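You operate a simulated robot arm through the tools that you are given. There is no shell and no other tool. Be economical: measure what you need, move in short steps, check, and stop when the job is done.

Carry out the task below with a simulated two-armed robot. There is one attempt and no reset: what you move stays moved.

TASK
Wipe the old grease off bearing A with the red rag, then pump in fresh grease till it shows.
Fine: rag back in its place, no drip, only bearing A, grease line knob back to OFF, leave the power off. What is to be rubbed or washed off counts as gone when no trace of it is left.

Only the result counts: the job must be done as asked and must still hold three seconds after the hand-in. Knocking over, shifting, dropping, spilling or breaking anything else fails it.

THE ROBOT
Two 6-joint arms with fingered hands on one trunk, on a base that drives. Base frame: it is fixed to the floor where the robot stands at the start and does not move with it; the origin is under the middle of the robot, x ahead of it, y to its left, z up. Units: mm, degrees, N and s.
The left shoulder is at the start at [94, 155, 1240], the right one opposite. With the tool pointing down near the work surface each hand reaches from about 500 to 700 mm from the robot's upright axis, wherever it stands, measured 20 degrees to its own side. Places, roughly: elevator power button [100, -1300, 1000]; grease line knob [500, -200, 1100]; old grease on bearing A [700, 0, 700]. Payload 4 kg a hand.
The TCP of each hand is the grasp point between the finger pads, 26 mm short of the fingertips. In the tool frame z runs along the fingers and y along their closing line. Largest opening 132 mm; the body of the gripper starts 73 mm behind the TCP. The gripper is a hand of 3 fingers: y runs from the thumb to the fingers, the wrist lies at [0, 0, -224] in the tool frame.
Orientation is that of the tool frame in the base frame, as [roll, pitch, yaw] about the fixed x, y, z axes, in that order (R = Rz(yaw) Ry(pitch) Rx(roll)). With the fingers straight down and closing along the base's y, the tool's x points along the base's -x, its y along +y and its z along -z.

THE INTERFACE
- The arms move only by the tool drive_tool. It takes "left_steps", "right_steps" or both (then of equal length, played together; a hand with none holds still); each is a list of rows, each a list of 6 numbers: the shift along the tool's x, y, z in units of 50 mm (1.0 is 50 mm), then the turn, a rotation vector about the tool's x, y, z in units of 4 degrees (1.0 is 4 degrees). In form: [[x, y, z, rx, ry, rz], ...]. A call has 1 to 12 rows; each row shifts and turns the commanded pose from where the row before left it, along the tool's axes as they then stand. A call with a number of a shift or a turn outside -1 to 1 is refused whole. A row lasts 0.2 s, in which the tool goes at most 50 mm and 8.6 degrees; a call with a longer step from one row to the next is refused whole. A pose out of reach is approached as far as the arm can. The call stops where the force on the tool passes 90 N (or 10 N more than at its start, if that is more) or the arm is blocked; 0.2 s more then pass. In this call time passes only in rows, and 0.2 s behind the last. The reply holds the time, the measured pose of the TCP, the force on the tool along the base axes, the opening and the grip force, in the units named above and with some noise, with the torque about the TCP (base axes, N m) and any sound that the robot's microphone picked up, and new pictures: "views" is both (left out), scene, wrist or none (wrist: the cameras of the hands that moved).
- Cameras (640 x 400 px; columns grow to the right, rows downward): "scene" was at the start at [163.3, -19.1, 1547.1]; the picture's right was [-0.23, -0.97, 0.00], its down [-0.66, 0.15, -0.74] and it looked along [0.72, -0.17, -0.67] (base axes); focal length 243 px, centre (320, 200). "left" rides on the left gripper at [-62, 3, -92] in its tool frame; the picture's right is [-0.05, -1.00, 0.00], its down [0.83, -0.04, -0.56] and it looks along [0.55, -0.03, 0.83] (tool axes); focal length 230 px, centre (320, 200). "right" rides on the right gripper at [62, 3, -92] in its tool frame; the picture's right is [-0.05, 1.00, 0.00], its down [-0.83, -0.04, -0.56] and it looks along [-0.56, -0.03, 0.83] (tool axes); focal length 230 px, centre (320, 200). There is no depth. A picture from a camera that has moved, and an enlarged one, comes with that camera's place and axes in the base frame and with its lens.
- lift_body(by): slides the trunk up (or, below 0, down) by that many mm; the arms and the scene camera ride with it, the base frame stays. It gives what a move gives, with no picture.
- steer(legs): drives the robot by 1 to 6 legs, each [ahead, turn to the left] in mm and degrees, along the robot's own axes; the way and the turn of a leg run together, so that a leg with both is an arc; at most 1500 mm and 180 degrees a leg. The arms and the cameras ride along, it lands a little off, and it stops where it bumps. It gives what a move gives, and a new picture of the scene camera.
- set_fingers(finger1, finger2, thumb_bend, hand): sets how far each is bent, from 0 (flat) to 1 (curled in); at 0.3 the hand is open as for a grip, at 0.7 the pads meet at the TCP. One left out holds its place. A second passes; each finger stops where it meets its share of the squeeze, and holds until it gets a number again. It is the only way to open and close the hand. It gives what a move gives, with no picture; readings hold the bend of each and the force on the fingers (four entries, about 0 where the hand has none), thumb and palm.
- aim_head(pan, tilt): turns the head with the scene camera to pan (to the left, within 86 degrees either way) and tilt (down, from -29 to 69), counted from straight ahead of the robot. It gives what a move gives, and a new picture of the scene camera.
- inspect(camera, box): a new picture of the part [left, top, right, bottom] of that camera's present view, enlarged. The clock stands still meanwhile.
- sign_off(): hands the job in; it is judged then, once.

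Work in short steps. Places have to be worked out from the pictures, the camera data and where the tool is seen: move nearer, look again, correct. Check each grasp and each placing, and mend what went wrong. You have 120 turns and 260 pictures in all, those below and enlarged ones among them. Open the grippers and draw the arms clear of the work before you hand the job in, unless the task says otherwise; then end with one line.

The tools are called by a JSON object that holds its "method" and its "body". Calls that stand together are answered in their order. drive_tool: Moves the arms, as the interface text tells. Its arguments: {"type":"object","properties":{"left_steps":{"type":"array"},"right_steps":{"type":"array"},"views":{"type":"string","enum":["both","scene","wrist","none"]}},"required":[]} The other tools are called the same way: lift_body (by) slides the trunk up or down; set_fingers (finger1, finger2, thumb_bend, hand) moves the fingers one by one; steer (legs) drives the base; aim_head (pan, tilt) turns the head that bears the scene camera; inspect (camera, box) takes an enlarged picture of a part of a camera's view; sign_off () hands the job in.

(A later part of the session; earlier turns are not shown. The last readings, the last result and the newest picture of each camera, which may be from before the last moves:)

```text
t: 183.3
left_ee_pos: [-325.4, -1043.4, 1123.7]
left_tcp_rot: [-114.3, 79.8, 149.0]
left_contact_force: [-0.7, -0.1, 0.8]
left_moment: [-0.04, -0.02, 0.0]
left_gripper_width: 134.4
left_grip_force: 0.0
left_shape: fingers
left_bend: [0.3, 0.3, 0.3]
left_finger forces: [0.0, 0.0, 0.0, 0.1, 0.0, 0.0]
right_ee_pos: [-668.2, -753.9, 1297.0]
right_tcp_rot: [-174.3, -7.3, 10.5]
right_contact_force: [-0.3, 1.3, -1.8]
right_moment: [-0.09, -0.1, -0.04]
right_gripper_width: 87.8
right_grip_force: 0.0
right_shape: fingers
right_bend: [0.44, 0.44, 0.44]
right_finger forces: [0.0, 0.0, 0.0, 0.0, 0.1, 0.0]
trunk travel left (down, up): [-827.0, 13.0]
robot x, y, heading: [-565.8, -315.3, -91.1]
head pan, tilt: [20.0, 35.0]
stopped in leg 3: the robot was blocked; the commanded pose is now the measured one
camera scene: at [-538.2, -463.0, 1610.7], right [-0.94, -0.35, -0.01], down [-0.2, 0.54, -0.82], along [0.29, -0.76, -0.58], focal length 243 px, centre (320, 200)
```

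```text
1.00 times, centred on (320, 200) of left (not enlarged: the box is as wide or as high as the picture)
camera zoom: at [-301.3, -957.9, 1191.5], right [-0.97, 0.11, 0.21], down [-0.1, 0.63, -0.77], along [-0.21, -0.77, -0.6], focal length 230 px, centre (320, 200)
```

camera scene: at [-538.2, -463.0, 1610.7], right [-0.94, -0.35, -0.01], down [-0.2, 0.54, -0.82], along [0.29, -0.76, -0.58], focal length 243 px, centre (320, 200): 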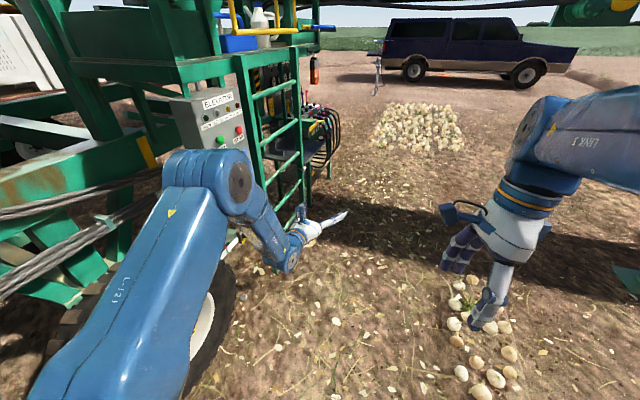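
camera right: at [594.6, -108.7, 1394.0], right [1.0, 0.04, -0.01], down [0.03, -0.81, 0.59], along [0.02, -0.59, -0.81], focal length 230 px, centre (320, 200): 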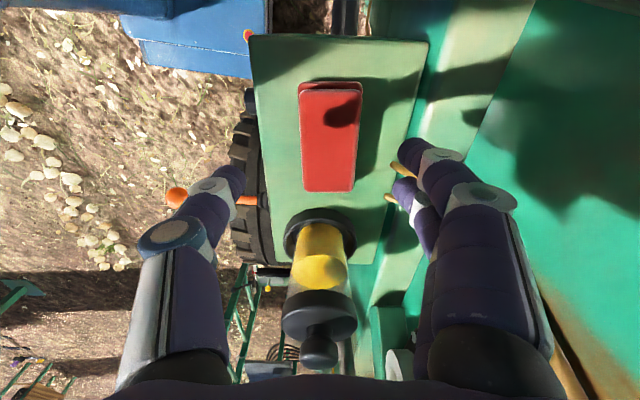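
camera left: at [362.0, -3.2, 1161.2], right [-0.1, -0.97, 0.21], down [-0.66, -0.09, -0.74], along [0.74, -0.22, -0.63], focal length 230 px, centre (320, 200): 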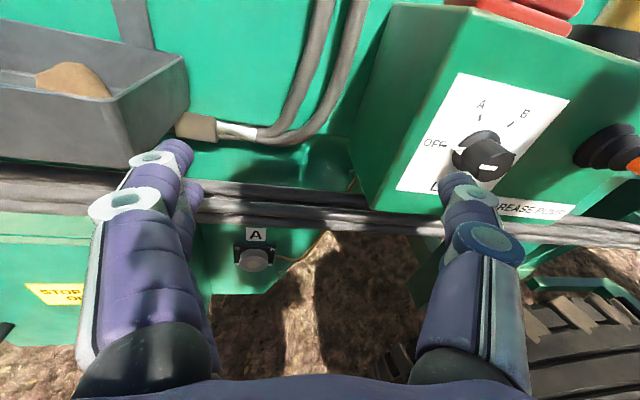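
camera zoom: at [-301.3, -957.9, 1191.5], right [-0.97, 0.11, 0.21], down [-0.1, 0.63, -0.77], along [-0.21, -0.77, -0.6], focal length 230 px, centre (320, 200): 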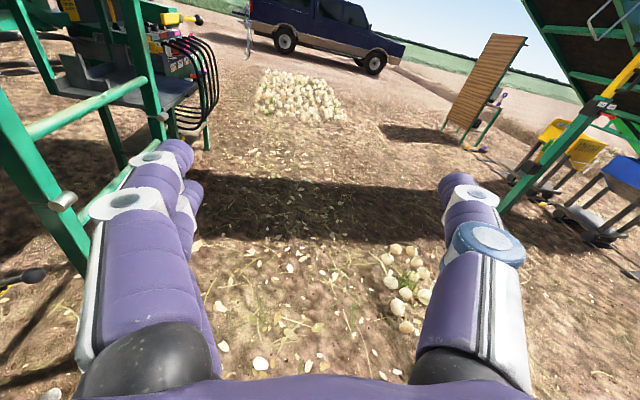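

Stopped after 46 mm without visible contact. I try the remaining 104 mm and the turn back.

{"method": "steer", "body": {"legs": [[104, 0], [0, 91], [200, 0]]}}

```text
t: 189.9
left_ee_pos: [358.8, -154.8, 1118.5]
left_tcp_rot: [-115.6, 79.5, -120.7]
left_contact_force: [-0.9, 1.0, -0.7]
left_moment: [-0.01, 0.01, -0.03]
left_gripper_width: 134.5
left_grip_force: 0.1
left_shape: fingers
left_bend: [0.3, 0.3, 0.3]
left_finger forces: [0.1, 0.1, 0.0, 0.0, 0.1, 0.1]
right_ee_pos: [87.3, -507.8, 1305.0]
right_tcp_rot: [-174.5, -7.0, 101.9]
right_contact_force: [0.2, 0.5, -0.1]
right_moment: [-0.02, -0.05, -0.01]
right_gripper_width: 88.0
right_grip_force: 0.1
right_shape: fingers
right_bend: [0.44, 0.44, 0.44]
right_finger forces: [0.0, 0.0, 0.1, 0.1, 0.0, 0.0]
trunk travel left (down, up): [-827.0, 13.0]
robot x, y, heading: [-370.4, -427.7, 0.5]
head pan, tilt: [20.0, 35.0]
camera scene: at [-208.5, -391.3, 1609.2], right [0.35, -0.94, 0.0], down [-0.55, -0.2, -0.81], along [0.76, 0.29, -0.59], focal length 243 px, centre (320, 200)
```

scene: 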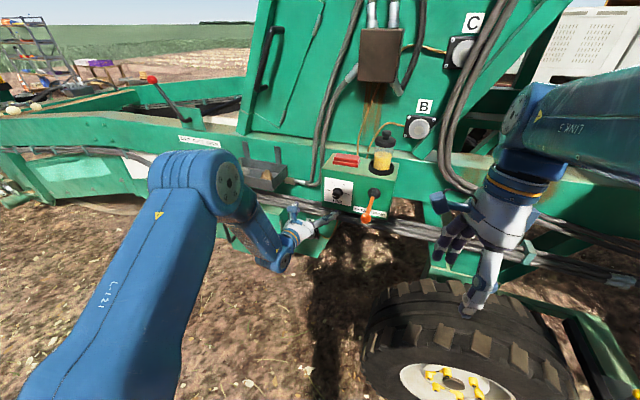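

Now the left hand is at [359,-155,1118], aligned with the knob. I correct y/z, narrow its fingers, and drive forward 92 mm.

{"method": "drive_tool", "body": {"left_steps": [[0.25, -0.22, 0, 0, 0, 0], [0.25, -0.22, 0, 0, 0, 0]], "views": "none"}}

{"method": "set_fingers", "body": {"hand": "left", "finger1": 0.46, "finger2": 0.46, "thumb_bend": 0.46}}

{"method": "steer", "body": {"legs": [[92, 0]]}}

{"method": "inspect", "body": {"camera": "left", "box": [0, 0, 640, 400]}}

```text
t: 190.5
left_ee_pos: [336.0, -169.6, 1108.0]
left_tcp_rot: [-111.1, 79.8, -117.0]
left_contact_force: [0.6, 0.3, 0.7]
left_moment: [0.0, 0.02, -0.01]
left_gripper_width: 134.7
left_grip_force: 0.1
left_shape: fingers
left_bend: [0.3, 0.3, 0.3]
left_finger forces: [0.1, 0.0, 0.0, 0.0, 0.0, 0.1]
left hand out of reach, approached as far as the arm can: row 2
right_ee_pos: [67.8, -510.9, 1283.3]
right_tcp_rot: [-170.4, -9.6, 100.9]
right_contact_force: [-0.2, 0.3, -0.1]
right_moment: [0.0, -0.02, 0.03]
right_gripper_width: 88.1
right_grip_force: 0.1
right_shape: fingers
right_bend: [0.44, 0.44, 0.44]
right_finger forces: [0.0, 0.0, 0.0, 0.0, 0.1, 0.0]
trunk travel left (down, up): [-827.0, 13.0]
robot x, y, heading: [-366.0, -424.6, 0.7]
head pan, tilt: [20.0, 35.0]
```

```text
t: 191.5
left_ee_pos: [335.8, -170.7, 1108.7]
left_tcp_rot: [-111.5, 80.0, -117.2]
left_contact_force: [-0.9, -0.4, 0.5]
left_moment: [-0.05, 0.02, -0.03]
left_gripper_width: 82.0
left_grip_force: 0.0
left_shape: fingers
left_bend: [0.46, 0.46, 0.46]
left_finger forces: [0.0, 0.0, 0.0, 0.0, 0.0, 0.1]
right_ee_pos: [68.8, -511.5, 1285.3]
right_tcp_rot: [-170.7, -9.7, 101.1]
right_contact_force: [0.5, 0.0, 0.4]
right_moment: [0.03, 0.0, 0.02]
right_gripper_width: 88.1
right_grip_force: 0.1
right_shape: fingers
right_bend: [0.44, 0.44, 0.44]
right_finger forces: [0.0, 0.0, 0.1, 0.1, 0.0, 0.1]
trunk travel left (down, up): [-827.0, 13.0]
robot x, y, heading: [-368.0, -425.4, 0.6]
head pan, tilt: [20.0, 35.0]
```

```text
t: 192.6
left_ee_pos: [421.1, -169.3, 1115.0]
left_tcp_rot: [-108.7, 80.1, -114.4]
left_contact_force: [0.2, -1.3, 0.0]
left_moment: [0.04, -0.02, 0.03]
left_gripper_width: 82.0
left_grip_force: 0.1
left_shape: fingers
left_bend: [0.46, 0.46, 0.46]
left_finger forces: [0.0, 0.0, 0.0, 0.1, 0.0, 0.0]
right_ee_pos: [151.5, -510.5, 1292.1]
right_tcp_rot: [-171.8, -9.1, 101.4]
right_contact_force: [-0.2, 0.2, 1.4]
right_moment: [-0.01, -0.05, -0.01]
right_gripper_width: 87.7
right_grip_force: 0.0
right_shape: fingers
right_bend: [0.44, 0.44, 0.44]
right_finger forces: [0.0, 0.0, 0.1, 0.0, 0.0, 0.0]
trunk travel left (down, up): [-827.0, 13.0]
robot x, y, heading: [-276.2, -422.5, 0.8]
head pan, tilt: [20.0, 35.0]
camera scene: at [-128.9, -391.9, 1610.8], right [0.37, -0.93, 0.0], down [-0.54, -0.21, -0.82], along [0.76, 0.3, -0.58], focal length 243 px, centre (320, 200)
```

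scene: 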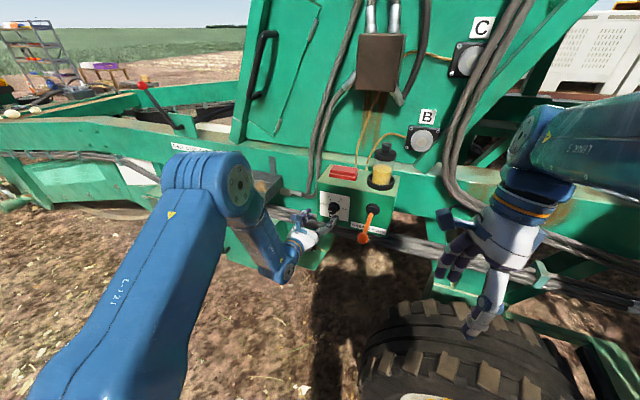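

```text
1.00 times, centred on (320, 200) of left (not enlarged: the box is as wide or as high as the picture)
camera zoom: at [334.8, -146.7, 1180.7], right [-0.09, -0.97, 0.21], down [-0.61, -0.11, -0.78], along [0.78, -0.2, -0.59], focal length 230 px, centre (320, 200)
```

zoom: 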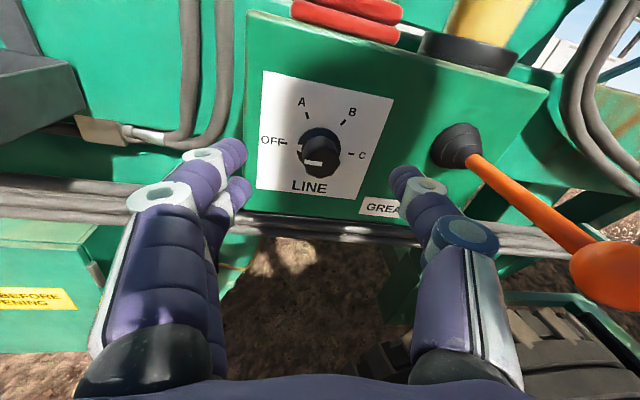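

The knob is nicely between the left fingers; I move 75 mm along the fingers with a 15 mm drop.

{"method": "drive_tool", "body": {"left_steps": [[0.15, 0, 0.5, 0, 0, 0], [0.15, 0, 0.5, 0, 0, 0], [0, 0, 0.5, 0, 0, 0]], "views": "wrist"}}

```text
t: 193.4
left_ee_pos: [490.0, -171.1, 1098.4]
left_tcp_rot: [-107.4, 80.2, -113.7]
left_contact_force: [0.9, -1.1, -1.0]
left_moment: [-0.02, -0.01, 0.02]
left_gripper_width: 81.8
left_grip_force: 0.0
left_shape: fingers
left_bend: [0.46, 0.46, 0.46]
left_finger forces: [0.1, 0.0, 0.0, 0.0, 0.1, 0.0]
left hand out of reach, approached as far as the arm can: row 2, 3
right_ee_pos: [146.0, -512.5, 1269.3]
right_tcp_rot: [-167.0, -11.8, 100.1]
right_contact_force: [1.0, 0.4, 0.4]
right_moment: [0.01, 0.01, -0.01]
right_gripper_width: 88.0
right_grip_force: 0.1
right_shape: fingers
right_bend: [0.44, 0.44, 0.44]
right_finger forces: [0.0, 0.0, 0.1, 0.1, 0.1, 0.0]
trunk travel left (down, up): [-827.0, 13.0]
robot x, y, heading: [-273.8, -423.7, 0.5]
head pan, tilt: [20.0, 35.0]
camera left: at [402.9, -146.6, 1164.6], right [-0.1, -0.97, 0.21], down [-0.61, -0.11, -0.78], along [0.78, -0.21, -0.58], focal length 230 px, centre (320, 200)
```

left: 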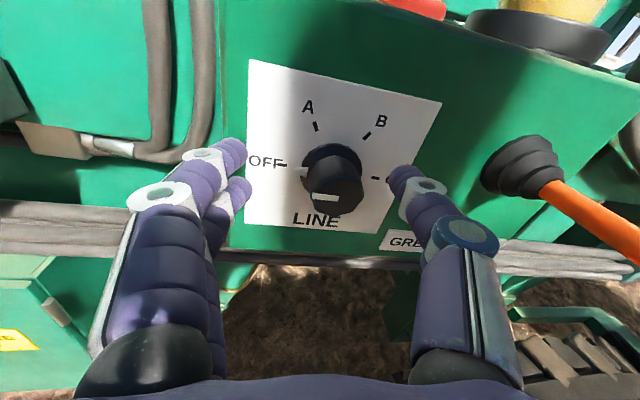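

Knob is centred between the fingertips. I close the grip on it and turn +12° × … in first batch toward A.

{"method": "set_fingers", "body": {"hand": "left", "finger1": 0.68, "finger2": 0.68, "thumb_bend": 0.68}}

{"method": "drive_tool", "body": {"left_steps": [[0, 0, 0, 0, 0, 1], [0, 0, 0, 0, 0, 1], [0, 0, 0, 0, 0, 1], [0, 0, 0, 0, 0, 1], [0, 0, 0, 0, 0, 1], [0, 0, 0, 0, 0, 1], [0, 0, 0, 0, 0, 1]], "views": "wrist"}}

```text
t: 194.4
left_ee_pos: [487.7, -171.6, 1101.7]
left_tcp_rot: [-106.6, 80.3, -112.9]
left_contact_force: [3.7, -8.6, 7.5]
left_moment: [-0.16, -0.13, -0.1]
left_gripper_width: 24.3
left_grip_force: 7.3
left_shape: fingers
left_bend: [0.68, 0.66, 0.63]
left_finger forces: [0.1, 1.3, 0.0, 0.0, 12.7, 0.1]
right_ee_pos: [144.6, -513.9, 1269.5]
right_tcp_rot: [-167.4, -11.8, 100.1]
right_contact_force: [-0.7, 0.3, 0.4]
right_moment: [-0.01, 0.02, -0.01]
right_gripper_width: 88.2
right_grip_force: 0.0
right_shape: fingers
right_bend: [0.44, 0.44, 0.44]
right_finger forces: [0.1, 0.0, 0.0, 0.1, 0.0, 0.0]
trunk travel left (down, up): [-827.0, 13.0]
robot x, y, heading: [-272.7, -426.8, 0.4]
head pan, tilt: [20.0, 35.0]
```

```text
t: 196.0
left_ee_pos: [487.1, -172.7, 1099.9]
left_tcp_rot: [99.3, 70.8, 92.4]
left_contact_force: [0.4, -19.7, -0.4]
left_moment: [-0.19, 0.01, -0.29]
left_gripper_width: 30.7
left_grip_force: 9.1
left_shape: fingers
left_bend: [0.68, 0.68, 0.61]
left_finger forces: [0.0, 0.0, 0.1, 0.0, 18.7, 0.0]
right_ee_pos: [145.5, -516.1, 1267.8]
right_tcp_rot: [-167.3, -12.0, 100.1]
right_contact_force: [-0.3, -0.1, 0.2]
right_moment: [0.01, -0.03, 0.01]
right_gripper_width: 88.1
right_grip_force: 0.0
right_shape: fingers
right_bend: [0.44, 0.44, 0.44]
right_finger forces: [0.1, 0.0, 0.0, 0.1, 0.0, 0.0]
trunk travel left (down, up): [-827.0, 13.0]
robot x, y, heading: [-273.0, -422.1, 0.6]
head pan, tilt: [20.0, 35.0]
camera left: at [398.1, -179.2, 1164.9], right [-0.12, -0.95, -0.27], down [-0.57, 0.29, -0.77], along [0.81, 0.06, -0.58], focal length 230 px, centre (320, 200)
```

left: 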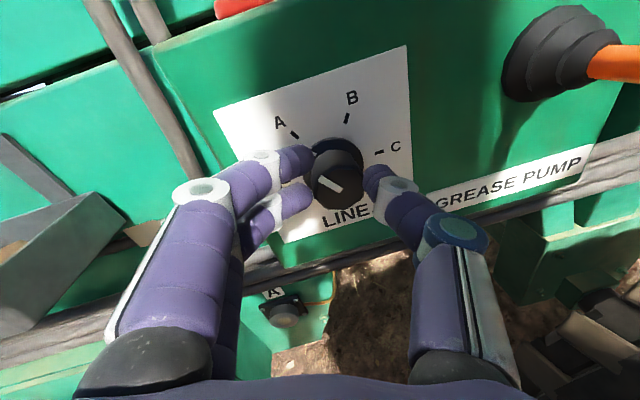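

The knob appears to be turning with the hand. I enlarge to read its pointer.

{"method": "inspect", "body": {"camera": "left", "box": [240, 80, 420, 230]}}

```text
2.67 times, centred on (330, 155) of left
camera zoom: at [398.1, -179.2, 1164.9], right [-0.12, -0.95, -0.27], down [-0.57, 0.29, -0.77], along [0.81, 0.06, -0.58], focal length 614 px, centre (293, 320)
```

zoom: 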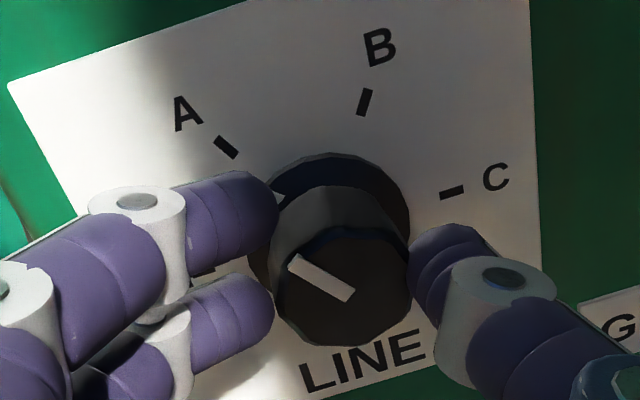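

The pointer is about 3/4 of the way from OFF to A. I turn 16° more and check.

{"method": "drive_tool", "body": {"left_steps": [[0, 0, 0, 0, 0, 1], [0, 0, 0, 0, 0, 1], [0, 0, 0, 0, 0, 1], [0, 0, 0, 0, 0, 1]], "views": "none"}}

{"method": "inspect", "body": {"camera": "left", "box": [240, 80, 420, 230]}}

```text
t: 197.0
left_ee_pos: [488.5, -170.3, 1098.6]
left_tcp_rot: [95.6, 55.1, 88.0]
left_contact_force: [-3.4, -16.7, -10.1]
left_moment: [0.0, 0.25, -0.41]
left_gripper_width: 32.7
left_grip_force: 9.6
left_shape: fingers
left_bend: [0.68, 0.68, 0.6]
left_finger forces: [0.0, 0.0, 0.0, 0.0, 19.5, 0.0]
right_ee_pos: [144.7, -515.6, 1268.6]
right_tcp_rot: [-167.1, -11.9, 100.2]
right_contact_force: [0.5, 0.6, 0.9]
right_moment: [0.0, -0.02, -0.02]
right_gripper_width: 88.0
right_grip_force: 0.1
right_shape: fingers
right_bend: [0.44, 0.44, 0.44]
right_finger forces: [0.0, 0.1, 0.0, 0.0, 0.0, 0.1]
trunk travel left (down, up): [-827.0, 13.0]
robot x, y, heading: [-272.9, -421.4, 0.4]
head pan, tilt: [20.0, 35.0]
```

```text
2.67 times, centred on (330, 155) of left
camera zoom: at [396.9, -193.1, 1156.6], right [-0.12, -0.84, -0.53], down [-0.54, 0.5, -0.67], along [0.83, 0.2, -0.52], focal length 614 px, centre (293, 320)
```

zoom: 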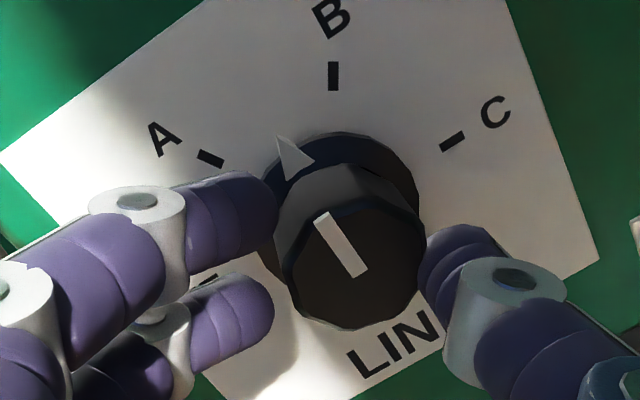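

The pointer overshot past A by roughly 20°. I turn back in small amounts.

{"method": "drive_tool", "body": {"left_steps": [[0, 0, 0, 0, 0, -1], [0, 0, 0, 0, 0, -1], [0, 0, 0, 0, 0, -1]], "views": "none"}}

{"method": "inspect", "body": {"camera": "left", "box": [240, 80, 420, 230]}}

```text
t: 197.8
left_ee_pos: [488.1, -170.6, 1102.5]
left_tcp_rot: [96.8, 67.1, 89.9]
left_contact_force: [-3.6, -15.9, -1.7]
left_moment: [-0.21, 0.11, -0.39]
left_gripper_width: 32.5
left_grip_force: 8.3
left_shape: fingers
left_bend: [0.68, 0.68, 0.61]
left_finger forces: [0.1, 0.0, 0.1, 0.0, 16.8, 0.1]
right_ee_pos: [143.7, -515.3, 1268.9]
right_tcp_rot: [-167.3, -11.9, 100.0]
right_contact_force: [0.7, -0.5, -0.6]
right_moment: [0.01, 0.01, -0.02]
right_gripper_width: 87.9
right_grip_force: 0.1
right_shape: fingers
right_bend: [0.44, 0.44, 0.44]
right_finger forces: [0.0, 0.0, 0.1, 0.0, 0.0, 0.0]
trunk travel left (down, up): [-827.0, 13.0]
robot x, y, heading: [-277.5, -421.0, 0.5]
head pan, tilt: [20.0, 35.0]
```

```text
2.67 times, centred on (330, 155) of left
camera zoom: at [398.1, -182.2, 1166.2], right [-0.12, -0.93, -0.34], down [-0.56, 0.35, -0.76], along [0.82, 0.1, -0.56], focal length 614 px, centre (293, 320)
```

zoom: 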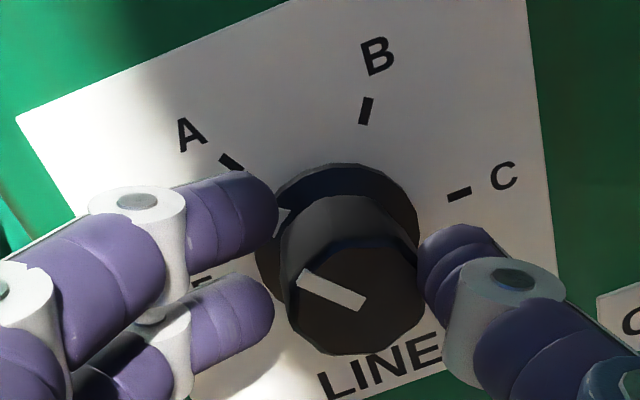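

Now about 12–15° short of A; the knob responds about threefold. I turn +5° only.

{"method": "drive_tool", "body": {"left_steps": [[0, 0, 0, 0, 0, 0.6], [0, 0, 0, 0, 0, 0.6]], "views": "none"}}

{"method": "inspect", "body": {"camera": "left", "box": [240, 80, 420, 230]}}

```text
t: 198.4
left_ee_pos: [488.1, -171.7, 1102.6]
left_tcp_rot: [96.1, 62.2, 88.9]
left_contact_force: [-1.5, -18.3, -2.9]
left_moment: [-0.22, 0.09, -0.38]
left_gripper_width: 32.5
left_grip_force: 9.0
left_shape: fingers
left_bend: [0.68, 0.68, 0.61]
left_finger forces: [0.1, 0.0, 0.0, 0.0, 18.4, 0.0]
right_ee_pos: [143.5, -516.8, 1268.8]
right_tcp_rot: [-167.3, -11.9, 100.1]
right_contact_force: [0.5, -0.7, 0.0]
right_moment: [0.03, -0.02, 0.0]
right_gripper_width: 88.2
right_grip_force: 0.0
right_shape: fingers
right_bend: [0.44, 0.44, 0.44]
right_finger forces: [0.0, 0.0, 0.1, 0.0, 0.0, 0.0]
trunk travel left (down, up): [-827.0, 13.0]
robot x, y, heading: [-276.8, -427.2, 0.4]
head pan, tilt: [20.0, 35.0]
```

```text
2.67 times, centred on (330, 155) of left
camera zoom: at [397.5, -187.7, 1163.4], right [-0.12, -0.9, -0.42], down [-0.55, 0.41, -0.73], along [0.83, 0.14, -0.55], focal length 614 px, centre (293, 320)
```

zoom: 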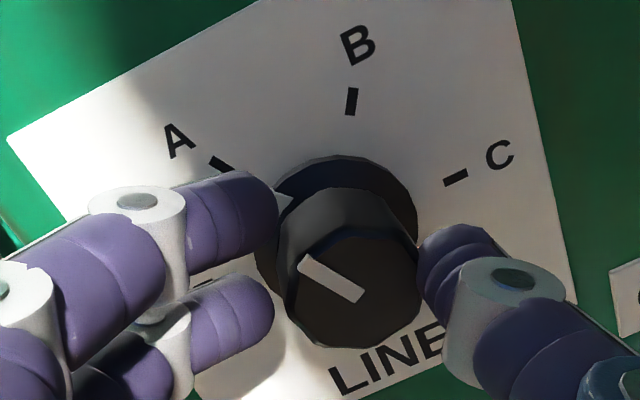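

About 8° short of A. I turn +3° more.

{"method": "drive_tool", "body": {"left_steps": [[0, 0, 0, 0, 0, 0.8]], "views": "none"}}

{"method": "inspect", "body": {"camera": "left", "box": [240, 80, 420, 230]}}

```text
t: 198.8
left_ee_pos: [489.4, -172.7, 1101.9]
left_tcp_rot: [95.8, 59.0, 88.5]
left_contact_force: [-2.1, -18.4, -5.1]
left_moment: [-0.16, 0.15, -0.39]
left_gripper_width: 32.5
left_grip_force: 9.7
left_shape: fingers
left_bend: [0.68, 0.68, 0.61]
left_finger forces: [0.0, 0.0, 0.0, 0.1, 18.8, 0.1]
right_ee_pos: [144.9, -516.0, 1267.8]
right_tcp_rot: [-167.4, -12.0, 100.1]
right_contact_force: [-0.4, 0.0, -0.5]
right_moment: [-0.02, 0.01, -0.02]
right_gripper_width: 88.0
right_grip_force: 0.1
right_shape: fingers
right_bend: [0.44, 0.44, 0.44]
right_finger forces: [0.0, 0.1, 0.1, 0.1, 0.0, 0.0]
trunk travel left (down, up): [-827.0, 13.0]
robot x, y, heading: [-273.2, -423.9, 0.5]
head pan, tilt: [20.0, 35.0]
```

```text
2.67 times, centred on (330, 155) of left
camera zoom: at [397.3, -190.7, 1160.8], right [-0.12, -0.88, -0.47], down [-0.55, 0.45, -0.71], along [0.83, 0.17, -0.53], focal length 614 px, centre (293, 320)
```

zoom: 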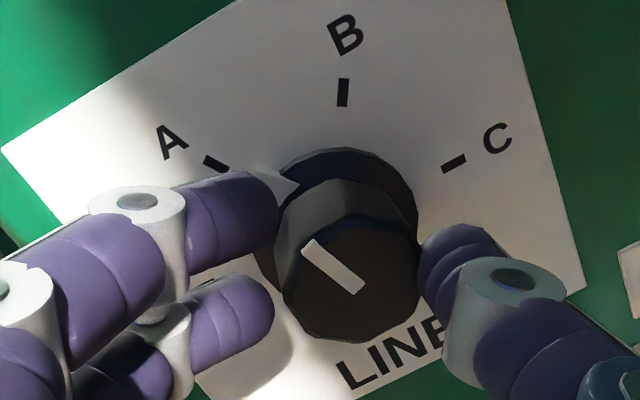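

Slightly past A (~8°). I nudge back 1.5°, then open the hand and check.

{"method": "drive_tool", "body": {"left_steps": [[0, 0, 0, 0, 0, -0.4]], "views": "none"}}

{"method": "set_fingers", "body": {"hand": "left", "finger1": 0.45, "finger2": 0.45, "thumb_bend": 0.45}}

{"method": "inspect", "body": {"camera": "left", "box": [240, 80, 420, 230]}}

{"method": "inspect", "body": {"camera": "scene", "box": [300, 150, 460, 260]}}

```text
t: 199.2
left_ee_pos: [488.7, -171.9, 1101.2]
left_tcp_rot: [96.2, 60.8, 89.0]
left_contact_force: [-4.1, -17.7, -7.8]
left_moment: [-0.03, 0.23, -0.44]
left_gripper_width: 32.9
left_grip_force: 9.7
left_shape: fingers
left_bend: [0.68, 0.68, 0.6]
left_finger forces: [0.1, 0.0, 0.0, 0.0, 19.6, 0.0]
right_ee_pos: [145.2, -516.0, 1268.3]
right_tcp_rot: [-167.2, -12.0, 100.2]
right_contact_force: [-0.5, 0.8, -0.5]
right_moment: [-0.01, -0.02, -0.05]
right_gripper_width: 87.9
right_grip_force: 0.1
right_shape: fingers
right_bend: [0.44, 0.44, 0.44]
right_finger forces: [0.0, 0.1, 0.0, 0.0, 0.0, 0.0]
trunk travel left (down, up): [-827.0, 13.0]
robot x, y, heading: [-270.5, -424.9, 0.4]
head pan, tilt: [20.0, 35.0]
```

```text
t: 200.2
left_ee_pos: [489.6, -167.3, 1101.0]
left_tcp_rot: [95.7, 60.9, 88.7]
left_contact_force: [-0.2, -0.2, -0.1]
left_moment: [0.0, 0.0, 0.0]
left_gripper_width: 84.0
left_grip_force: 0.0
left_shape: fingers
left_bend: [0.45, 0.45, 0.45]
left_finger forces: [0.0, 0.0, 0.0, 0.0, 0.0, 0.0]
right_ee_pos: [145.4, -511.0, 1268.8]
right_tcp_rot: [-167.1, -11.6, 100.1]
right_contact_force: [0.3, -0.2, -0.9]
right_moment: [0.03, 0.0, 0.02]
right_gripper_width: 88.2
right_grip_force: 0.0
right_shape: fingers
right_bend: [0.44, 0.44, 0.44]
right_finger forces: [0.0, 0.0, 0.0, 0.0, 0.1, 0.0]
trunk travel left (down, up): [-827.0, 13.0]
robot x, y, heading: [-271.0, -425.5, 0.5]
head pan, tilt: [20.0, 35.0]
```

```text
2.67 times, centred on (330, 155) of left
camera zoom: at [397.6, -184.0, 1161.5], right [-0.12, -0.89, -0.44], down [-0.55, 0.43, -0.72], along [0.83, 0.15, -0.54], focal length 614 px, centre (293, 320)
```

zoom: 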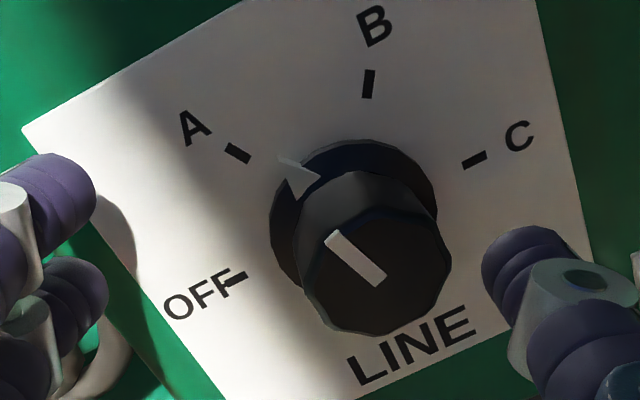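

```text
3.64 times, centred on (380, 205) of scene
camera zoom: at [-109.2, -390.2, 1608.7], right [0.37, -0.93, -0.01], down [-0.55, -0.21, -0.81], along [0.75, 0.3, -0.59], focal length 882 px, centre (102, 182)
```

zoom: 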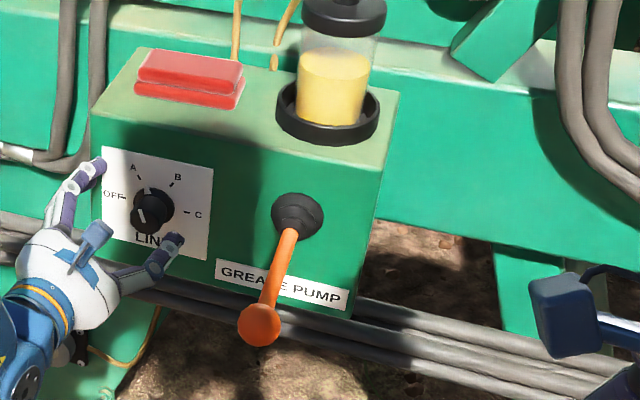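

The knob points at A (within a few degrees). The left hand is best placed for the lever too: I back off straight and turn so it faces the lever ball.

{"method": "steer", "body": {"legs": [[-180, 0], [0, -11.4]]}}

{"method": "inspect", "body": {"camera": "left", "box": [0, 0, 640, 400]}}

```text
t: 202.5
left_ee_pos: [346.8, -326.0, 1099.8]
left_tcp_rot: [95.9, 60.8, 77.2]
left_contact_force: [-0.1, 0.3, -0.1]
left_moment: [-0.02, -0.02, 0.01]
left_gripper_width: 84.2
left_grip_force: 0.0
left_shape: fingers
left_bend: [0.45, 0.45, 0.45]
left_finger forces: [0.0, 0.0, 0.0, 0.0, 0.0, 0.1]
right_ee_pos: [-49.8, -594.7, 1278.0]
right_tcp_rot: [-168.3, -10.5, 89.2]
right_contact_force: [-0.4, 0.1, 0.1]
right_moment: [0.0, -0.02, -0.02]
right_gripper_width: 88.0
right_grip_force: 0.0
right_shape: fingers
right_bend: [0.44, 0.44, 0.44]
right_finger forces: [0.0, 0.0, 0.0, 0.0, 0.0, 0.1]
trunk travel left (down, up): [-827.0, 13.0]
robot x, y, heading: [-454.6, -424.0, -11.0]
head pan, tilt: [20.0, 35.0]
camera scene: at [-283.5, -425.4, 1608.7], right [0.16, -0.99, -0.01], down [-0.58, -0.09, -0.81], along [0.8, 0.13, -0.59], focal length 243 px, centre (320, 200)
```

scene: 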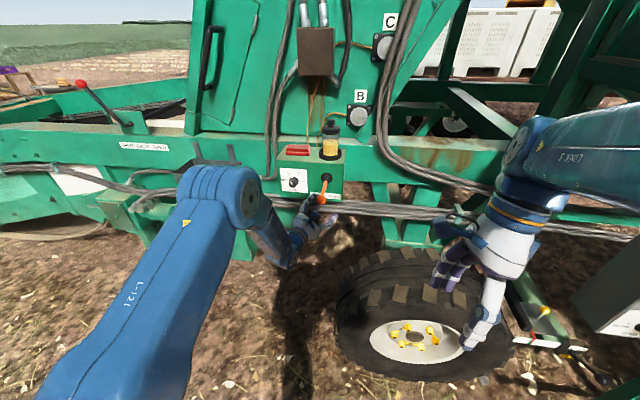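

```text
1.00 times, centred on (320, 200) of left (not enlarged: the box is as wide or as high as the picture)
camera zoom: at [253.5, -323.1, 1161.5], right [-0.3, -0.85, -0.44], down [-0.45, 0.53, -0.72], along [0.84, -0.02, -0.54], focal length 230 px, centre (320, 200)
```

zoom: 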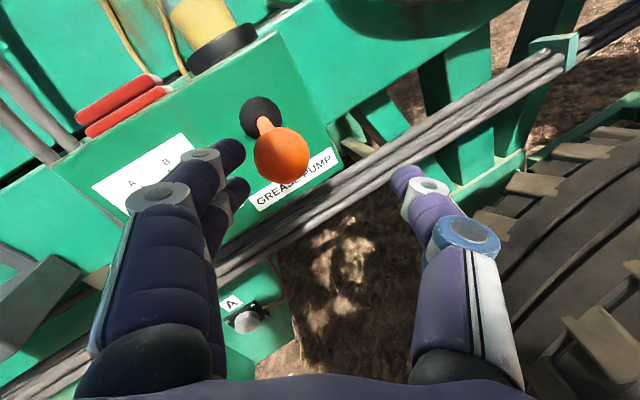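

The ball is at ≈ [392,-320,1114], and bearing A is also visible from this camera. I move to enclose the ball and close the hand on it.

{"method": "drive_tool", "body": {"left_steps": [[-0.12, 0.49, 0.3, 0, 0, 0], [0, 0, 0.5, 0, 0, 0]], "views": "none"}}

{"method": "set_fingers", "body": {"hand": "left", "finger1": 0.68, "finger2": 0.68, "thumb_bend": 0.68}}

{"method": "inspect", "body": {"camera": "left", "box": [0, 0, 640, 400]}}

```text
t: 203.1
left_ee_pos: [374.3, -316.9, 1129.0]
left_tcp_rot: [94.0, 60.9, 75.5]
left_contact_force: [0.4, -0.4, 0.0]
left_moment: [0.01, 0.0, 0.02]
left_gripper_width: 84.4
left_grip_force: 0.1
left_shape: fingers
left_bend: [0.45, 0.45, 0.45]
left_finger forces: [0.0, 0.0, 0.0, 0.1, 0.0, 0.0]
right_ee_pos: [-72.0, -594.9, 1259.5]
right_tcp_rot: [-164.4, -13.1, 88.1]
right_contact_force: [1.0, -1.0, 0.8]
right_moment: [0.01, 0.01, 0.02]
right_gripper_width: 88.2
right_grip_force: 0.0
right_shape: fingers
right_bend: [0.44, 0.44, 0.44]
right_finger forces: [0.1, 0.0, 0.0, 0.0, 0.0, 0.0]
trunk travel left (down, up): [-827.0, 13.0]
robot x, y, heading: [-454.8, -424.6, -11.2]
head pan, tilt: [20.0, 35.0]
```

```text
t: 204.1
left_ee_pos: [371.9, -317.4, 1132.2]
left_tcp_rot: [93.7, 60.9, 75.3]
left_contact_force: [0.1, -6.1, 1.6]
left_moment: [-0.07, -0.05, -0.11]
left_gripper_width: 20.2
left_grip_force: 5.9
left_shape: fingers
left_bend: [0.68, 0.64, 0.65]
left_finger forces: [0.0, 3.3, 0.1, 0.0, 8.4, 0.0]
right_ee_pos: [-73.2, -593.8, 1261.0]
right_tcp_rot: [-164.6, -13.1, 88.1]
right_contact_force: [0.0, 0.1, 0.0]
right_moment: [0.0, 0.01, 0.0]
right_gripper_width: 87.8
right_grip_force: 0.0
right_shape: fingers
right_bend: [0.44, 0.44, 0.44]
right_finger forces: [0.0, 0.1, 0.1, 0.0, 0.0, 0.0]
trunk travel left (down, up): [-827.0, 13.0]
robot x, y, heading: [-453.0, -423.5, -11.1]
head pan, tilt: [20.0, 35.0]
```

```text
1.00 times, centred on (320, 200) of left (not enlarged: the box is as wide or as high as the picture)
camera zoom: at [278.2, -316.3, 1190.4], right [-0.29, -0.85, -0.44], down [-0.44, 0.53, -0.73], along [0.85, -0.02, -0.52], focal length 230 px, centre (320, 200)
```

zoom: 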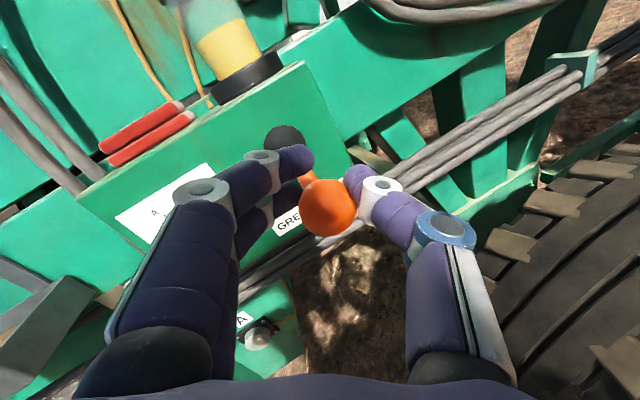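

The lever is held just behind its ball. I roll the hand so its closing line is near vertical, then push the lever down ~50 mm.

{"method": "drive_tool", "body": {"left_steps": [[0, 0, 0, 0, 0, 1], [0, 0, 0, 0, 0, 1], [0, 0, 0, 0, 0, 1], [0, 0, 0, 0, 0, 1], [0, 0, 0, 0, 0, 1], [0, 0, 0, 0, 0, 1], [0, 0, 0, 0, 0, 1], [0, 0, 0, 0, 0, 1], [0, 0, 0, 0, 0, 1], [0.2, -0.46, 0, 0, 0, 0], [0.2, -0.46, 0, 0, 0, 0]], "views": "both"}}

```text
t: 206.5
left_ee_pos: [369.2, -322.9, 1081.4]
left_tcp_rot: [92.0, 24.5, 72.7]
left_contact_force: [0.9, -28.3, 7.3]
left_moment: [-0.59, -0.09, -0.58]
left_gripper_width: 20.6
left_grip_force: 12.1
left_shape: fingers
left_bend: [0.68, 0.66, 0.63]
left_finger forces: [0.0, 1.5, 0.0, 0.0, 22.7, 0.1]
right_ee_pos: [-75.4, -598.4, 1260.7]
right_tcp_rot: [-164.6, -13.4, 88.0]
right_contact_force: [0.6, 0.0, 0.2]
right_moment: [-0.02, -0.01, 0.03]
right_gripper_width: 87.8
right_grip_force: 0.1
right_shape: fingers
right_bend: [0.44, 0.44, 0.44]
right_finger forces: [0.0, 0.0, 0.0, 0.0, 0.0, 0.0]
trunk travel left (down, up): [-827.0, 13.0]
robot x, y, heading: [-453.8, -424.7, -10.9]
head pan, tilt: [20.0, 35.0]
camera scene: at [-283.4, -432.3, 1608.7], right [0.17, -0.98, -0.01], down [-0.58, -0.09, -0.81], along [0.8, 0.15, -0.59], focal length 243 px, centre (320, 200)
camera left: at [266.3, -347.5, 1112.3], right [-0.17, -0.43, -0.89], down [-0.31, 0.88, -0.37], along [0.94, 0.21, -0.28], focal length 230 px, centre (320, 200)
```

scene: 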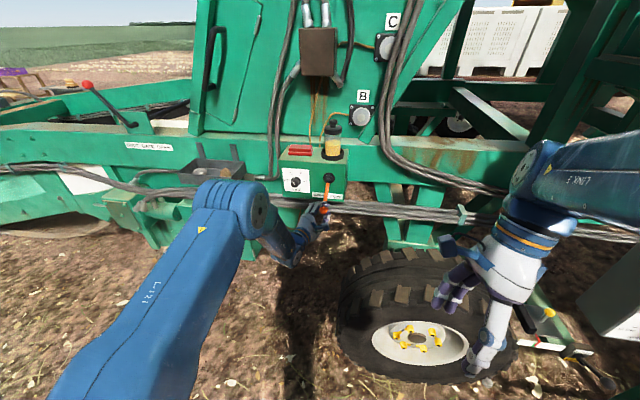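
left: 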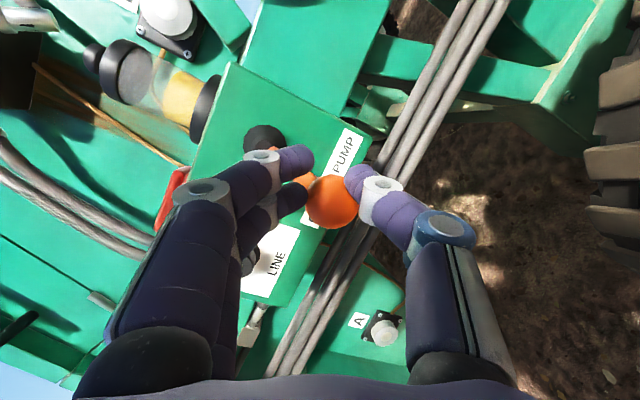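

The lever followed down ~50 mm. I check bearing A, and do one full cycle: up ~100 mm, then down ~100 mm.

{"method": "inspect", "body": {"camera": "left", "box": [340, 295, 420, 355]}}

{"method": "drive_tool", "body": {"left_steps": [[-0.2, 0.46, 0, 0, 0, 0], [-0.2, 0.46, 0, 0, 0, 0], [-0.2, 0.46, 0, 0, 0, 0], [-0.2, 0.46, 0, 0, 0, 0]], "views": "wrist"}}

```text
6.67 times, centred on (380, 325) of left
camera zoom: at [266.3, -347.5, 1112.3], right [-0.17, -0.43, -0.89], down [-0.31, 0.88, -0.37], along [0.94, 0.21, -0.28], focal length 1534 px, centre (-80, -633)
```

zoom: 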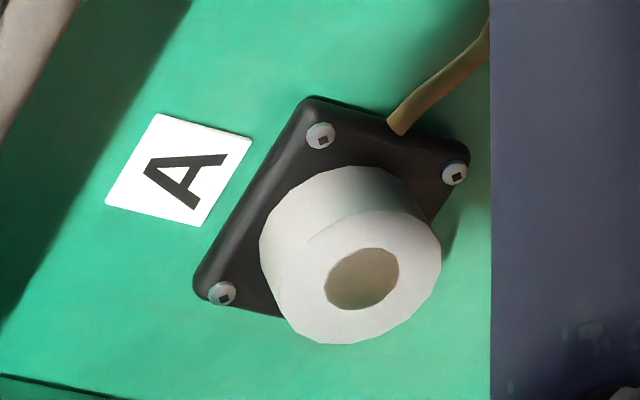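

```text
t: 207.5
left_ee_pos: [375.0, -313.9, 1181.1]
left_tcp_rot: [91.8, 25.2, 73.1]
left_contact_force: [-0.2, 0.2, 0.5]
left_moment: [0.01, 0.03, 0.03]
left_gripper_width: 11.3
left_grip_force: 0.0
left_shape: fingers
left_bend: [0.68, 0.68, 0.68]
left_finger forces: [0.0, 0.0, 0.0, 0.1, 0.0, 0.0]
right_ee_pos: [-73.3, -590.7, 1261.4]
right_tcp_rot: [-164.6, -13.0, 88.0]
right_contact_force: [0.9, 0.1, 0.4]
right_moment: [-0.02, 0.0, 0.03]
right_gripper_width: 88.2
right_grip_force: 0.1
right_shape: fingers
right_bend: [0.44, 0.44, 0.44]
right_finger forces: [0.0, 0.1, 0.1, 0.1, 0.1, 0.0]
trunk travel left (down, up): [-827.0, 13.0]
robot x, y, heading: [-454.6, -426.2, -10.9]
head pan, tilt: [20.0, 35.0]
camera left: at [271.4, -337.4, 1213.4], right [-0.17, -0.44, -0.88], down [-0.32, 0.87, -0.38], along [0.93, 0.22, -0.28], focal length 230 px, centre (320, 200)
```

left: 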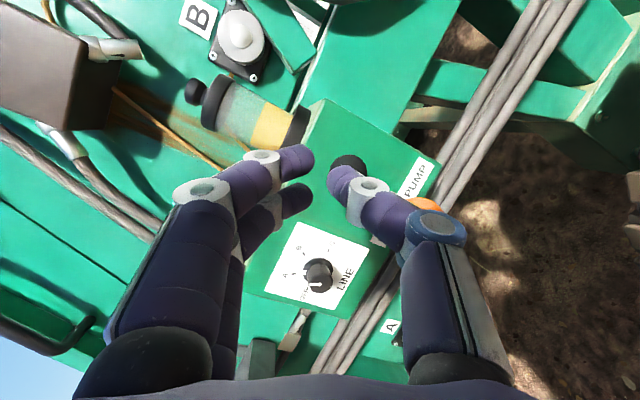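

The hand slipped off upward and the lever returned to its rest height (spring return). I'll pump by pressing down from above with the closed hand, then lifting; check force at the bottom and bearing A after.

{"method": "drive_tool", "body": {"left_steps": [[0.14, -0.46, 0, 0, 0, 0], [0.14, -0.46, 0, 0, 0, 0], [0.14, -0.46, 0, 0, 0, 0], [0.14, -0.46, 0, 0, 0, 0], [0.14, -0.46, 0, 0, 0, 0]], "views": "wrist"}}

{"method": "drive_tool", "body": {"left_steps": [[-0.14, 0.46, 0, 0, 0, 0], [-0.14, 0.46, 0, 0, 0, 0], [-0.14, 0.46, 0, 0, 0, 0], [-0.14, 0.46, 0, 0, 0, 0], [-0.14, 0.46, 0, 0, 0, 0]], "views": "wrist"}}

{"method": "inspect", "body": {"camera": "left", "box": [350, 290, 430, 350]}}

```text
t: 208.7
left_ee_pos: [365.3, -330.0, 1063.0]
left_tcp_rot: [92.0, 24.9, 72.5]
left_contact_force: [0.6, -2.6, 5.8]
left_moment: [0.11, -0.16, -0.09]
left_gripper_width: 10.7
left_grip_force: 3.3
left_shape: fingers
left_bend: [0.68, 0.62, 0.68]
left_finger forces: [0.0, 5.8, 0.0, 0.0, 0.1, 0.0]
right_ee_pos: [-74.9, -593.9, 1261.4]
right_tcp_rot: [-164.5, -12.9, 88.1]
right_contact_force: [0.8, 0.1, -0.7]
right_moment: [0.0, -0.03, -0.04]
right_gripper_width: 88.2
right_grip_force: 0.0
right_shape: fingers
right_bend: [0.44, 0.44, 0.44]
right_finger forces: [0.0, 0.1, 0.1, 0.0, 0.1, 0.0]
trunk travel left (down, up): [-827.0, 13.0]
robot x, y, heading: [-451.1, -423.0, -10.9]
head pan, tilt: [20.0, 35.0]
camera left: at [261.8, -353.3, 1094.7], right [-0.17, -0.44, -0.88], down [-0.31, 0.88, -0.37], along [0.94, 0.21, -0.28], focal length 230 px, centre (320, 200)
```

left: 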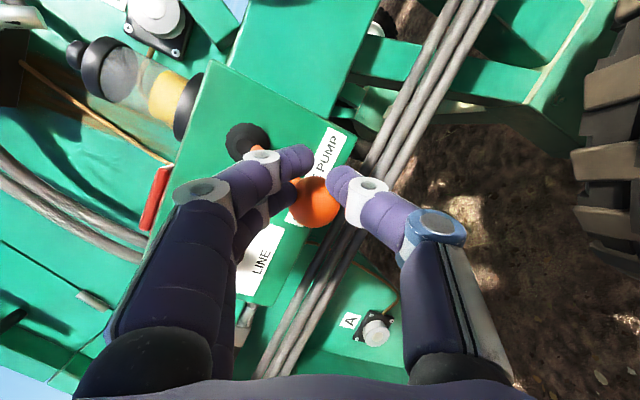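

```text
t: 209.9
left_ee_pos: [373.0, -316.4, 1181.7]
left_tcp_rot: [91.9, 24.9, 72.9]
left_contact_force: [-0.6, 0.3, -0.4]
left_moment: [0.01, 0.02, 0.0]
left_gripper_width: 11.4
left_grip_force: 0.0
left_shape: fingers
left_bend: [0.68, 0.68, 0.68]
left_finger forces: [0.0, 0.0, 0.0, 0.0, 0.1, 0.0]
right_ee_pos: [-74.4, -592.1, 1262.0]
right_tcp_rot: [-164.7, -13.0, 88.1]
right_contact_force: [-1.0, 0.3, 1.4]
right_moment: [0.01, 0.0, 0.01]
right_gripper_width: 88.0
right_grip_force: 0.1
right_shape: fingers
right_bend: [0.44, 0.44, 0.44]
right_finger forces: [0.0, 0.0, 0.1, 0.1, 0.0, 0.1]
trunk travel left (down, up): [-827.0, 13.0]
robot x, y, heading: [-452.6, -423.3, -11.0]
head pan, tilt: [20.0, 35.0]
camera left: at [268.5, -339.8, 1214.7], right [-0.17, -0.44, -0.88], down [-0.32, 0.87, -0.37], along [0.93, 0.22, -0.28], focal length 230 px, centre (320, 200)
```

left: 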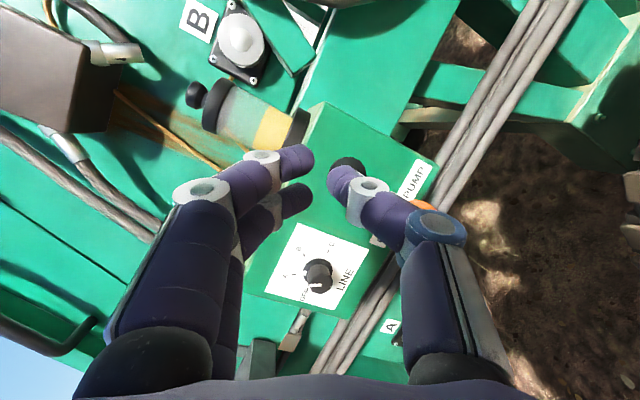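

```text
6.67 times, centred on (390, 320) of left
camera zoom: at [268.5, -339.8, 1214.7], right [-0.17, -0.44, -0.88], down [-0.32, 0.87, -0.37], along [0.93, 0.22, -0.28], focal length 1534 px, centre (-147, -600)
```

zoom: 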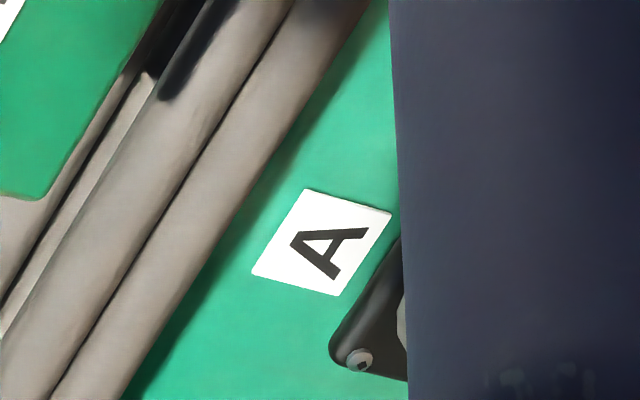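

At the bottom the ball was pushed to z≈1059 (about 55 mm of travel). I press deeper this time and look at bearing A at the bottom.

{"method": "drive_tool", "body": {"left_steps": [[0.14, -0.48, 0, 0, 0, 0], [0.14, -0.48, 0, 0, 0, 0], [0.14, -0.48, 0, 0, 0, 0], [0.14, -0.48, 0, 0, 0, 0], [0.14, -0.48, 0, 0, 0, 0], [0.14, -0.48, 0, 0, 0, 0]], "views": "wrist"}}

{"method": "inspect", "body": {"camera": "left", "box": [330, 290, 430, 365]}}

```text
t: 211.3
left_ee_pos: [360.5, -330.3, 1038.5]
left_tcp_rot: [91.7, 24.8, 72.2]
left_contact_force: [-1.4, -2.5, 12.5]
left_moment: [0.22, -0.45, -0.02]
left_gripper_width: 10.9
left_grip_force: 5.2
left_shape: fingers
left_bend: [0.68, 0.57, 0.68]
left_finger forces: [0.0, 10.1, 0.0, 0.0, 0.1, 0.0]
left hand out of reach, approached as far as the arm can: row 6
right_ee_pos: [-78.0, -594.5, 1263.6]
right_tcp_rot: [-164.8, -13.1, 88.1]
right_contact_force: [0.1, -0.9, 0.3]
right_moment: [0.01, -0.01, 0.02]
right_gripper_width: 88.0
right_grip_force: 0.1
right_shape: fingers
right_bend: [0.44, 0.44, 0.44]
right_finger forces: [0.1, 0.0, 0.0, 0.0, 0.0, 0.1]
trunk travel left (down, up): [-827.0, 13.0]
robot x, y, heading: [-450.2, -424.8, -10.9]
head pan, tilt: [20.0, 35.0]
camera left: at [256.9, -353.4, 1069.5], right [-0.17, -0.43, -0.88], down [-0.3, 0.88, -0.37], along [0.94, 0.2, -0.28], focal length 230 px, centre (320, 200)
```

left: 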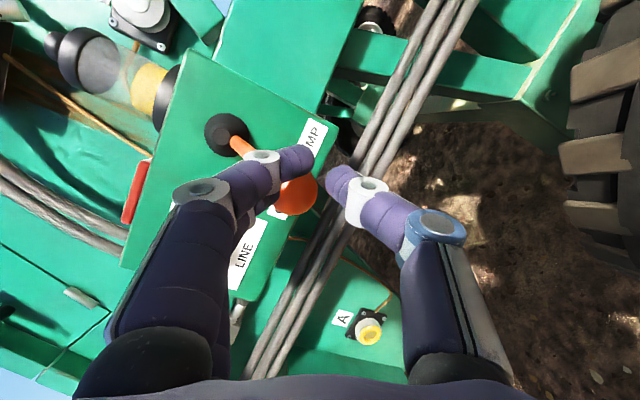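

```text
5.33 times, centred on (380, 328) of left
camera zoom: at [256.9, -353.4, 1069.5], right [-0.17, -0.43, -0.88], down [-0.3, 0.88, -0.37], along [0.94, 0.2, -0.28], focal length 1227 px, centre (0, -480)
```

zoom: 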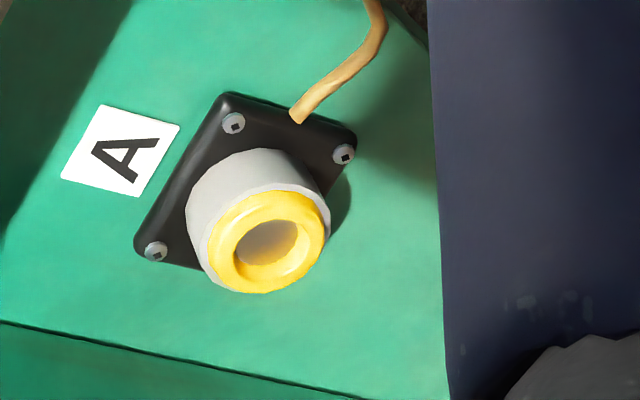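

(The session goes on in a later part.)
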